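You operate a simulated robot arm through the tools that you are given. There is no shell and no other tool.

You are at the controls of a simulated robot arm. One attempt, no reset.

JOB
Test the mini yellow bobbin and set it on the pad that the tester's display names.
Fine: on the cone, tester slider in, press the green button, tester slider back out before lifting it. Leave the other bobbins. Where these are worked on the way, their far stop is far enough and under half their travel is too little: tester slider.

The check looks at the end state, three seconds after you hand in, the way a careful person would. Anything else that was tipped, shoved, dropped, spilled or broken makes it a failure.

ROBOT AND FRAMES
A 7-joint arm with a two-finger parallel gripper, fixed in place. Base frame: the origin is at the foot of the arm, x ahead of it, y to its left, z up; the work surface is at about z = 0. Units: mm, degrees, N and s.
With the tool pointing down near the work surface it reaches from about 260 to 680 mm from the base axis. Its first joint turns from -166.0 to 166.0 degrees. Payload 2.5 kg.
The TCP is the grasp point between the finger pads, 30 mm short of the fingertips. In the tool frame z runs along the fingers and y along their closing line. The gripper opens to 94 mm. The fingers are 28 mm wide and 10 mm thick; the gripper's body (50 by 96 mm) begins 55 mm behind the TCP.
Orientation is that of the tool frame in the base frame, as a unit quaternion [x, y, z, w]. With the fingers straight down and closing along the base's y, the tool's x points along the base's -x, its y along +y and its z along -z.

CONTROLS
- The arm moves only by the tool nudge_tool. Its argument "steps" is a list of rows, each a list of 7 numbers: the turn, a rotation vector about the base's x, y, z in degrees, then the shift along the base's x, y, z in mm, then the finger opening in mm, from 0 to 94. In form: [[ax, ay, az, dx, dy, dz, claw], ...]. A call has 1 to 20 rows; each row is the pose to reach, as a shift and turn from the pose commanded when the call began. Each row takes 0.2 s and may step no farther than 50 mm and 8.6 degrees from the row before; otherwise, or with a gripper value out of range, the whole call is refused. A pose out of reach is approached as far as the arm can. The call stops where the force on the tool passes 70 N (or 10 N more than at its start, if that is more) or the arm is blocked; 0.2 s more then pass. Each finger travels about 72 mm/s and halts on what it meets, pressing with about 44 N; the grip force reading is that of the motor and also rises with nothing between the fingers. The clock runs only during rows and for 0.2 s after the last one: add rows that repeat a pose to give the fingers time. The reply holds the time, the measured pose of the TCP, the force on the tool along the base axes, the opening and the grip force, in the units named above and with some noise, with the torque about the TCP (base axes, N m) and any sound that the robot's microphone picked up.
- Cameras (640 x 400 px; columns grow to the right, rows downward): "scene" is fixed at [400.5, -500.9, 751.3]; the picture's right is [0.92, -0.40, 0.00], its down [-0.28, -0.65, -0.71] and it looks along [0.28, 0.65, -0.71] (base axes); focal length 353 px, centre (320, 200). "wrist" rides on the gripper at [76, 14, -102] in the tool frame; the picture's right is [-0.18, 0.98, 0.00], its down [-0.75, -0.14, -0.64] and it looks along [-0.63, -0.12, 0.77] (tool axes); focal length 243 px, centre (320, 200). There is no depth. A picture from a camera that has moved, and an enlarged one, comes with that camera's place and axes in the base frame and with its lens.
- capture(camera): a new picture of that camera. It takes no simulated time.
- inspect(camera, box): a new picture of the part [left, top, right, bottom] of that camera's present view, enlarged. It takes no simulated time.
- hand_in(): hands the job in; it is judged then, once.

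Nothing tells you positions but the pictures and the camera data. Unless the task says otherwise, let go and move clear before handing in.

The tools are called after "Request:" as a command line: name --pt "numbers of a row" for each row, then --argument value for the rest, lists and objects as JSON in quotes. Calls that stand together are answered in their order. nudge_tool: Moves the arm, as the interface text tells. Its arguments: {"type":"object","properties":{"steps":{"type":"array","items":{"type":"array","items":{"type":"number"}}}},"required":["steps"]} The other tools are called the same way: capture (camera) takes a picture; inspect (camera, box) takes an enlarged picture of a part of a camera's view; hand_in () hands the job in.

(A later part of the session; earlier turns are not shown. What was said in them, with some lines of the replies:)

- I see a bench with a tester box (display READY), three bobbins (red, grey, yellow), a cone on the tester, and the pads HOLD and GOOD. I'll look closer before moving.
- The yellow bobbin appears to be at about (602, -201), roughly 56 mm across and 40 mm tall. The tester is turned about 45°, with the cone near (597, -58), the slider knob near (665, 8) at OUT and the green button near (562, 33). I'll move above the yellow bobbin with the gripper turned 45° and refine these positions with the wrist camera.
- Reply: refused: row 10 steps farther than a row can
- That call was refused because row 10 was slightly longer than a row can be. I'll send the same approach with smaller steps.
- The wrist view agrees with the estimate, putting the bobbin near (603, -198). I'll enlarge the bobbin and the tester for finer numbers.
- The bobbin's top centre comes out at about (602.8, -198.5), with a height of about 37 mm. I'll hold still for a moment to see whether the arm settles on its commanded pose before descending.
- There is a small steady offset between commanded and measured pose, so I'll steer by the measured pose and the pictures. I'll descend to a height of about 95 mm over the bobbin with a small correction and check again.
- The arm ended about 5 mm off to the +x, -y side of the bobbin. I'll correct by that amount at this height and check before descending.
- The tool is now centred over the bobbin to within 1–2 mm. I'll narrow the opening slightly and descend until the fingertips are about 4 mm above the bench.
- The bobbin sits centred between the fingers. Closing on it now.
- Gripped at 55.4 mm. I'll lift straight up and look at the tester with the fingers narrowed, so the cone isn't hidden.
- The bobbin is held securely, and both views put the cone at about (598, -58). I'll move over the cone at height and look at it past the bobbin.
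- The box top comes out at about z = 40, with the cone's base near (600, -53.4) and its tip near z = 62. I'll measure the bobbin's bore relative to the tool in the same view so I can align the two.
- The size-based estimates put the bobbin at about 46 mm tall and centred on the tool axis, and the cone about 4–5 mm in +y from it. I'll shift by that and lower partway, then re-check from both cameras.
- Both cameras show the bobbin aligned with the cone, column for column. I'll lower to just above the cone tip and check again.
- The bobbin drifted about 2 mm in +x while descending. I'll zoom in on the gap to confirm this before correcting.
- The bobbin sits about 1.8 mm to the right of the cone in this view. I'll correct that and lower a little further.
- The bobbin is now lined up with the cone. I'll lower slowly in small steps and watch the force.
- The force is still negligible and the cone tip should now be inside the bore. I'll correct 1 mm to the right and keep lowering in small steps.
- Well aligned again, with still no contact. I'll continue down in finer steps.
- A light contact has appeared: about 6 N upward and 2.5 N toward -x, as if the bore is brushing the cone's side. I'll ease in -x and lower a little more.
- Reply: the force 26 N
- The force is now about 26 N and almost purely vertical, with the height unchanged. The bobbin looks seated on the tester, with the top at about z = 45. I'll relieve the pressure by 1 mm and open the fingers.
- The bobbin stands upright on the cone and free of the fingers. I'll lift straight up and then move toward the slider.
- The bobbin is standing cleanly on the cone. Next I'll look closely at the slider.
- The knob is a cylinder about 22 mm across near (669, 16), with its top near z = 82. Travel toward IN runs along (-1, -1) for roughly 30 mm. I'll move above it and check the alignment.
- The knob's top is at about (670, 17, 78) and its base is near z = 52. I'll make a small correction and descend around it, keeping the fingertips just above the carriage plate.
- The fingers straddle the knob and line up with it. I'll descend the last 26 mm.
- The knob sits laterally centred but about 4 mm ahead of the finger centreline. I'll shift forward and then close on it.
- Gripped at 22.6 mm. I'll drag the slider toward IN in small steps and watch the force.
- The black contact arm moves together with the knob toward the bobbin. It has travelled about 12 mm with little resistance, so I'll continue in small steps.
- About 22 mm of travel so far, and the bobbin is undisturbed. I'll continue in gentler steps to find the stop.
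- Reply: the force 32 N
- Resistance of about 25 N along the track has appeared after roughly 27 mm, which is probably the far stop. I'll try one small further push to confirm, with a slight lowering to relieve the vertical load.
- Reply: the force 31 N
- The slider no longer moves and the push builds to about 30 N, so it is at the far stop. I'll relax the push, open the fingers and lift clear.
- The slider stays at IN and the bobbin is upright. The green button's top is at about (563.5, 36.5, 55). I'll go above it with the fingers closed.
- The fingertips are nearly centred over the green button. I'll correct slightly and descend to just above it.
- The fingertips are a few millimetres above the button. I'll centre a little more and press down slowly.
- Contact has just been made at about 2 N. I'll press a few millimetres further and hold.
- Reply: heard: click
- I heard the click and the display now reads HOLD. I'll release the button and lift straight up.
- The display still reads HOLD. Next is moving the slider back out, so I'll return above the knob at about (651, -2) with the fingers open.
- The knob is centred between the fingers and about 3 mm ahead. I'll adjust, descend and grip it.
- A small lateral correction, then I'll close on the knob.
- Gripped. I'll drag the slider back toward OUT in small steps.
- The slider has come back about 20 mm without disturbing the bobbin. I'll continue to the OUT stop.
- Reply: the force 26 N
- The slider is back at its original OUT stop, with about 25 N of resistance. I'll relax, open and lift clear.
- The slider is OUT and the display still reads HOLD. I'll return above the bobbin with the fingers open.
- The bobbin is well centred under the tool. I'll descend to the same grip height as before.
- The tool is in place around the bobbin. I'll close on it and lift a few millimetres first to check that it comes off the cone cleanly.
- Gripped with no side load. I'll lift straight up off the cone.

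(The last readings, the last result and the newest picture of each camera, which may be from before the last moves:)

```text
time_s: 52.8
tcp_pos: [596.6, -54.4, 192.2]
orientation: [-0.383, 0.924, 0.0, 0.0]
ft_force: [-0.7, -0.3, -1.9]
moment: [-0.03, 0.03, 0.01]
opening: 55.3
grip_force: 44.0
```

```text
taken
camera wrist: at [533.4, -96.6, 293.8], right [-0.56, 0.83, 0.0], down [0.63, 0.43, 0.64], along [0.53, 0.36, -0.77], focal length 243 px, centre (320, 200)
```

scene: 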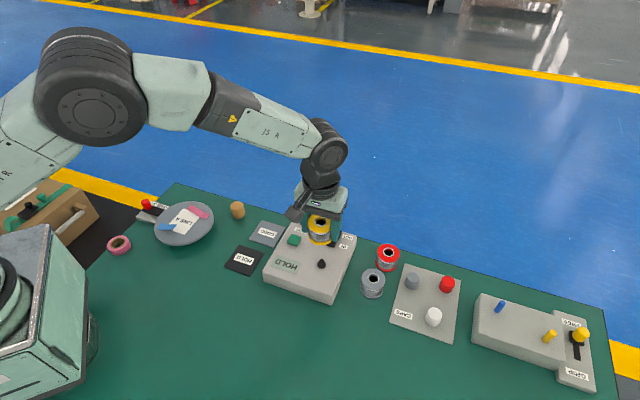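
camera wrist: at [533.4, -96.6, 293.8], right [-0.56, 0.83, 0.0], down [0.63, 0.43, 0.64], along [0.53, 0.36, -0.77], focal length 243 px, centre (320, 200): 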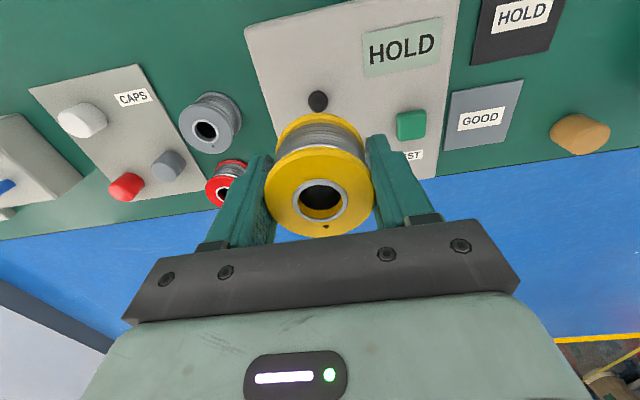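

The bobbin is off the cone and still held. I'll carry it over to the HOLD pad at about (435, 66), staying high.

Request:
nudge_tool --pt "0 0 0 -32 24 10 40" --pt "0 0 0 -64 48 10 40" --pt "0 0 0 -96 72 10 40" --pt "0 0 0 -128 96 10 40" --pt "0 0 0 -161 120 10 40" --pt "0 0 0 -161 120 10 40" --pt "0 0 0 -161 120 10 40"

Request:
capture --camera "wrist"

Request:
inspect --camera "scene" --box '[190, 190, 310, 290]'

```text
time_s: 54.4
tcp_pos: [436.5, 69.5, 198.5]
orientation: [-0.382, 0.924, 0.0, 0.0]
ft_force: [-1.1, -0.7, -1.5]
moment: [0.0, 0.0, -0.01]
opening: 55.3
grip_force: 44.2
```

```text
taken
camera wrist: at [372.9, 26.8, 301.0], right [-0.56, 0.83, 0.0], down [0.63, 0.43, 0.64], along [0.53, 0.36, -0.77], focal length 243 px, centre (320, 200)
```

wrist: 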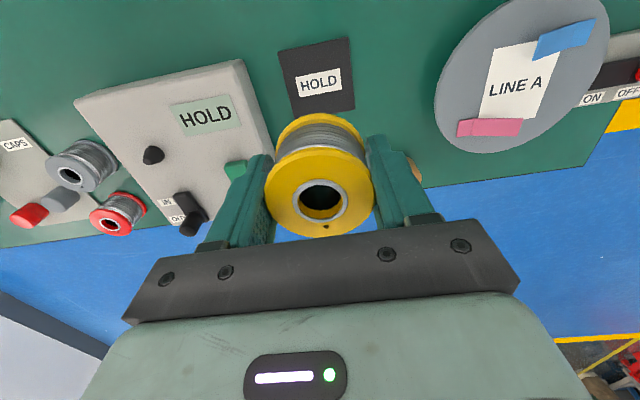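

```text
4.00 times, centred on (250, 240) of scene
camera zoom: at [400.5, -500.9, 751.3], right [0.92, -0.4, 0.0], down [-0.28, -0.65, -0.71], along [0.28, 0.65, -0.71], focal length 1413 px, centre (600, 40)
```

zoom: 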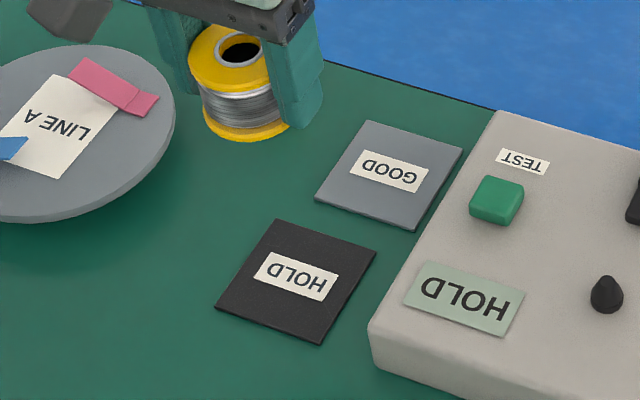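

I'll zoom in on the HOLD pad to locate its centre.

Request:
inspect --camera "wrist" --box '[250, 20, 390, 130]'

Request:
inspect --camera "scene" --box '[210, 235, 290, 285]'

```text
3.64 times, centred on (320, 75) of wrist
camera zoom: at [372.9, 26.8, 301.0], right [-0.56, 0.83, 0.0], down [0.63, 0.43, 0.64], along [0.53, 0.36, -0.77], focal length 882 px, centre (320, 654)
```

zoom: 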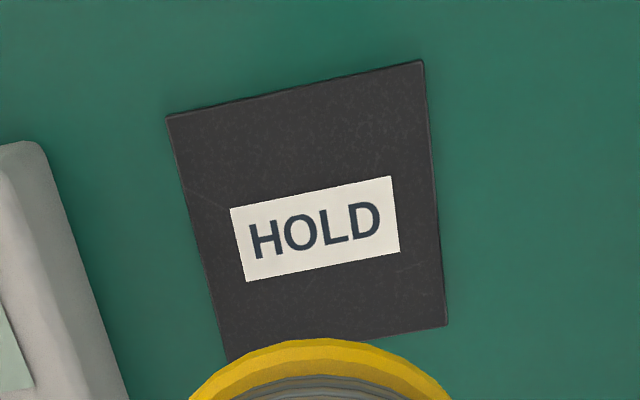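

```text
8.00 times, centred on (250, 260) of scene
camera zoom: at [400.5, -500.9, 751.3], right [0.92, -0.4, 0.0], down [-0.28, -0.65, -0.71], along [0.28, 0.65, -0.71], focal length 2826 px, centre (880, -280)
```

zoom: 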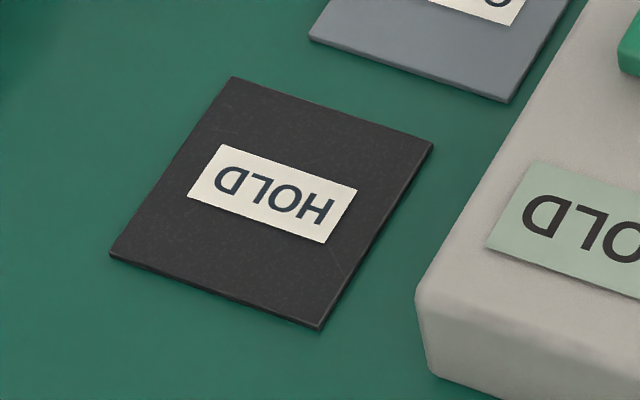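

The pad centre is within about 2 mm of the tool axis, and the pad is roughly 72 mm square. I'll correct and descend partway.

Request:
nudge_tool --pt "0 0 0 -0.6 -2.3 -35 40" --pt "0 0 0 -0.6 -2.3 -75 40" --pt "0 0 0 -0.6 -2.3 -110 40" --pt "0 0 0 -0.6 -2.3 -135 40" --pt "0 0 0 -0.6 -2.3 -135 40" --pt "0 0 0 -0.6 -2.3 -135 40"

Request:
capture --camera "wrist"

Request:
inspect --camera "scene" --box '[200, 215, 300, 290]'

```text
time_s: 55.8
tcp_pos: [437.4, 65.4, 64.0]
orientation: [-0.382, 0.924, 0.0, -0.001]
ft_force: [0.6, 0.4, -1.1]
moment: [0.02, 0.0, 0.02]
opening: 55.4
grip_force: 44.3
```

```text
taken
camera wrist: at [373.9, 21.8, 166.8], right [-0.56, 0.83, 0.0], down [0.63, 0.43, 0.64], along [0.53, 0.36, -0.77], focal length 243 px, centre (320, 200)
```

wrist: 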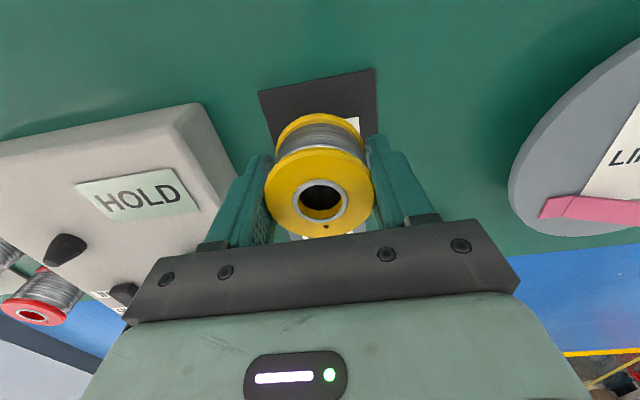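

```text
5.33 times, centred on (250, 252) of scene
camera zoom: at [400.5, -500.9, 751.3], right [0.92, -0.4, 0.0], down [-0.28, -0.65, -0.71], along [0.28, 0.65, -0.71], focal length 1884 px, centre (693, -80)
```

zoom: 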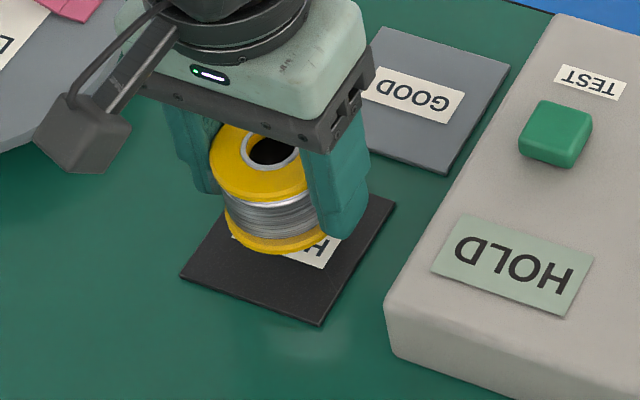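

The bobbin is over the pad, needing only about a 2 mm correction. I'll lower it to just above the pad surface.

Request:
nudge_tool --pt "0 0 0 -2 0.3 -8 40" --pt "0 0 0 -2 0.3 -16 40" --pt "0 0 0 -2 0.3 -22 40" --pt "0 0 0 -2 0.3 -22 40"

Request:
inspect --camera "scene" --box '[210, 225, 290, 285]'

Request:
inspect --camera "wrist" --box '[220, 40, 420, 240]'

```text
time_s: 56.8
tcp_pos: [433.0, 65.1, 43.3]
orientation: [-0.383, 0.924, 0.0, 0.0]
ft_force: [-0.2, 0.2, -1.7]
moment: [-0.03, -0.03, 0.03]
opening: 55.2
grip_force: 44.0
```

```text
6.67 times, centred on (250, 255) of scene
camera zoom: at [400.5, -500.9, 751.3], right [0.92, -0.4, 0.0], down [-0.28, -0.65, -0.71], along [0.28, 0.65, -0.71], focal length 2355 px, centre (787, -167)
```

zoom: 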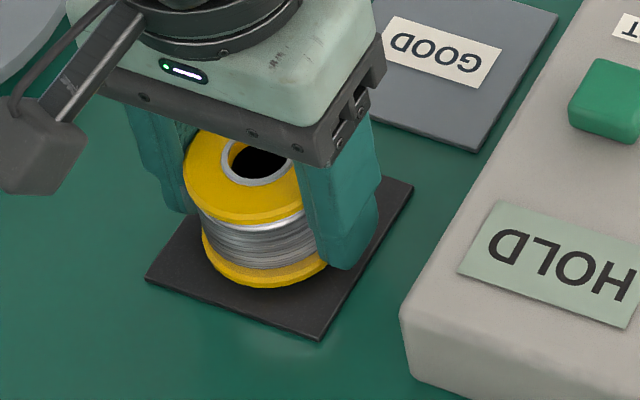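

```text
2.00 times, centred on (320, 140) of wrist
camera zoom: at [370.4, 22.2, 144.9], right [-0.56, 0.83, 0.0], down [0.63, 0.43, 0.64], along [0.53, 0.36, -0.77], focal length 485 px, centre (320, 320)
```

zoom: 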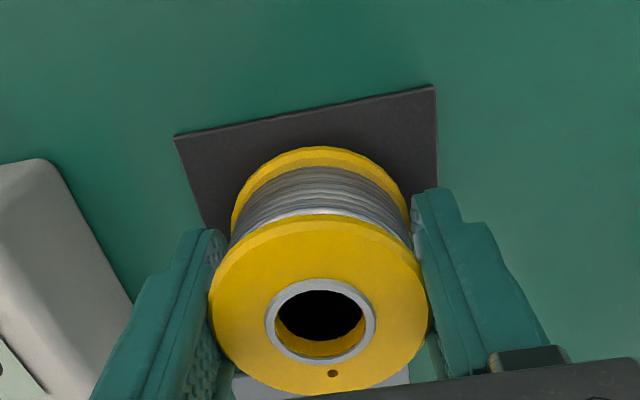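

The bobbin is about 2 mm from the pad centre and a few millimetres above it. I'll make the final small shift and lower slowly until contact.

Request:
nudge_tool --pt "0 0 0 1 1.4 0 40" --pt "0 0 0 1 1.4 -2 40" --pt "0 0 0 1 1.4 -4 40" --pt "0 0 0 1 1.4 -4 40"

Request:
inspect --camera "scene" --box '[210, 225, 290, 285]'

```text
time_s: 57.8
tcp_pos: [432.7, 65.3, 39.4]
orientation: [-0.383, 0.924, 0.0, 0.001]
ft_force: [-2.8, 0.6, 11.8]
moment: [-0.28, 0.13, -0.07]
opening: 55.4
grip_force: 44.6
```

```text
6.67 times, centred on (250, 255) of scene
camera zoom: at [400.5, -500.9, 751.3], right [0.92, -0.4, 0.0], down [-0.28, -0.65, -0.71], along [0.28, 0.65, -0.71], focal length 2355 px, centre (787, -167)
```

zoom: 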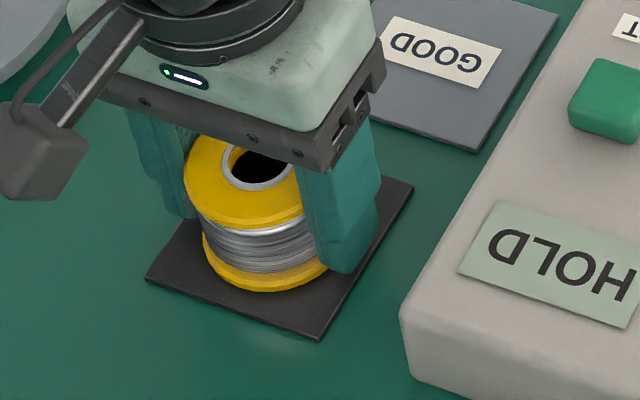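

The bobbin is resting on the pad with light contact, about 2 mm from centre. I'll ease the pressure, open the fingers and check.

Request:
nudge_tool --pt "0 0 0 0 0 0.6 40" --pt "0 0 0 0 0 0.6 57" --pt "0 0 0 0 0 0.6 62" --pt "0 0 0 0 0 0.6 76" --pt "0 0 0 0 0 0.6 76"

Request:
inspect --camera "scene" --box '[210, 225, 290, 285]'

Request:
capture --camera "wrist"

```text
time_s: 59.0
tcp_pos: [432.7, 66.0, 38.9]
orientation: [-0.382, 0.924, 0.0, 0.001]
ft_force: [1.5, -0.2, 0.3]
moment: [-0.01, -0.02, 0.01]
opening: 75.7
grip_force: 0.0
```

```text
6.67 times, centred on (250, 255) of scene
camera zoom: at [400.5, -500.9, 751.3], right [0.92, -0.4, 0.0], down [-0.28, -0.65, -0.71], along [0.28, 0.65, -0.71], focal length 2355 px, centre (787, -167)
```

zoom: 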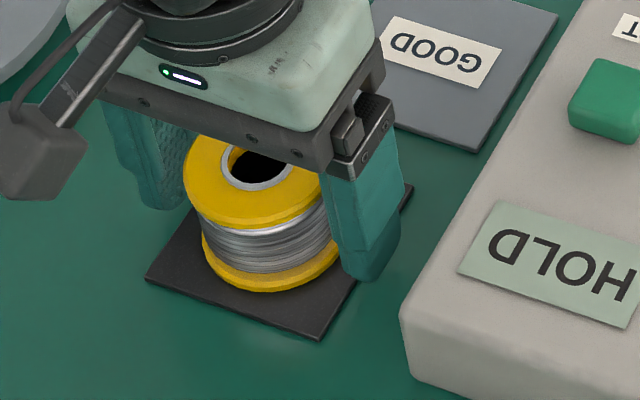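

```text
taken
camera wrist: at [369.9, 23.0, 141.2], right [-0.56, 0.83, 0.0], down [0.63, 0.43, 0.64], along [0.53, 0.36, -0.77], focal length 243 px, centre (320, 200)
```

wrist: 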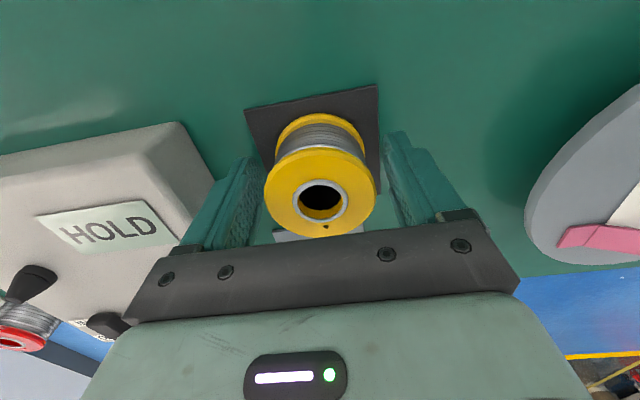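

The bobbin stands free on the HOLD pad. I'll lift straight up well clear and check the whole scene.

Request:
nudge_tool --pt "0 0 0 0 0 15 76" --pt "0 0 0 0 0 45 80" --pt "0 0 0 0 0 90 80" --pt "0 0 0 0 0 135 80" --pt "0 0 0 0 0 180 80" --pt "0 0 0 -30 0 200 80" --pt "0 0 0 -60 0 215 80" --pt "0 0 0 -60 0 215 80"

Request:
capture --camera "scene"

Request:
capture --camera "wrist"

Request:
inspect --camera "scene" --box '[200, 190, 360, 310]'

Request:
inspect --camera "scene" --box '[100, 180, 280, 290]'

```text
time_s: 60.8
tcp_pos: [374.0, 63.4, 254.2]
orientation: [-0.382, 0.924, 0.0, 0.001]
ft_force: [0.9, 0.2, -0.8]
moment: [0.01, 0.01, -0.02]
opening: 80.1
grip_force: 0.0
```

```text
taken
```

scene: 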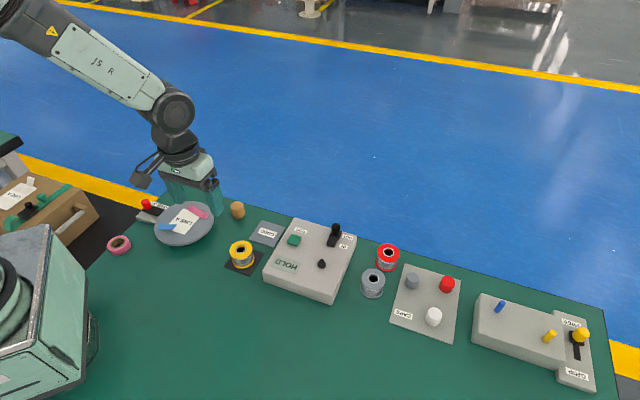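

```text
taken
camera wrist: at [311.5, 21.2, 356.7], right [-0.57, 0.82, 0.0], down [0.63, 0.43, 0.64], along [0.53, 0.36, -0.77], focal length 243 px, centre (320, 200)
```

wrist: 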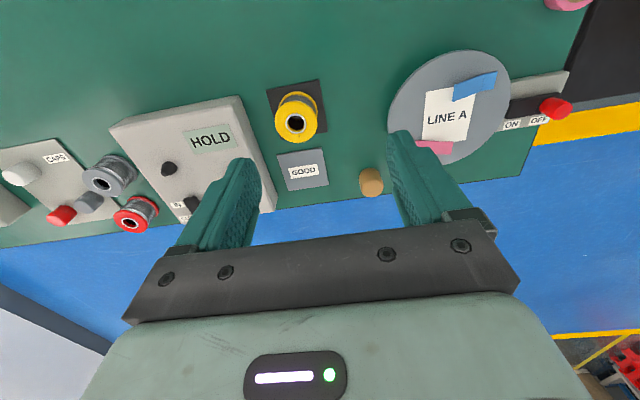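

```text
3.33 times, centred on (280, 250) of scene
camera zoom: at [400.5, -500.9, 751.3], right [0.92, -0.4, 0.0], down [-0.28, -0.65, -0.71], along [0.28, 0.65, -0.71], focal length 1178 px, centre (453, 33)
```

zoom: 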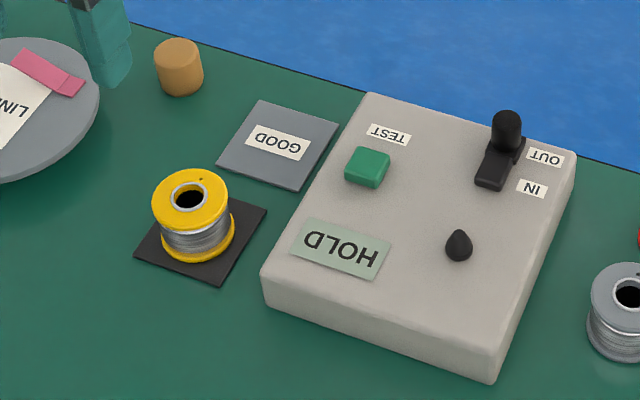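

```text
3.56 times, centred on (190, 235) of scene
camera zoom: at [400.5, -500.9, 751.3], right [0.92, -0.4, 0.0], down [-0.28, -0.65, -0.71], along [0.28, 0.65, -0.71], focal length 1256 px, centre (782, 76)
```

zoom: 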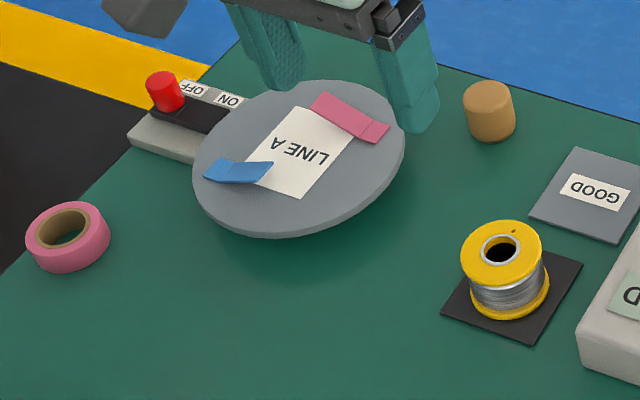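

The yellow bobbin stands upright, fully on the HOLD pad. The slider is back at OUT and the display reads HOLD. The other bobbins and items are where they began, and the arm is clear, so I'm handing in.

Request:
hand_in

```text
The job is handed in.
```

The yellow bobbin was tested and now stands upright on the HOLD pad, which is the pad the tester's display named. I've handed the job in, but the reply only confirmed receipt, so I don't have the verdict.

- **Test:** With the bobbin on the cone, I moved the tester slider in about 27 mm until it would go no further. When I pressed the green button I heard a click, and the display changed from READY to HOLD.
- **Slider:** It was back against its OUT stop before I lifted the bobbin.
- **Placement:** The bobbin sits about 2 mm from the centre of the pad, which is roughly 74 mm across.
- **Everything else:** In the last pictures, the other bobbins and items on the bench are where they started. The gripper is open and clear.
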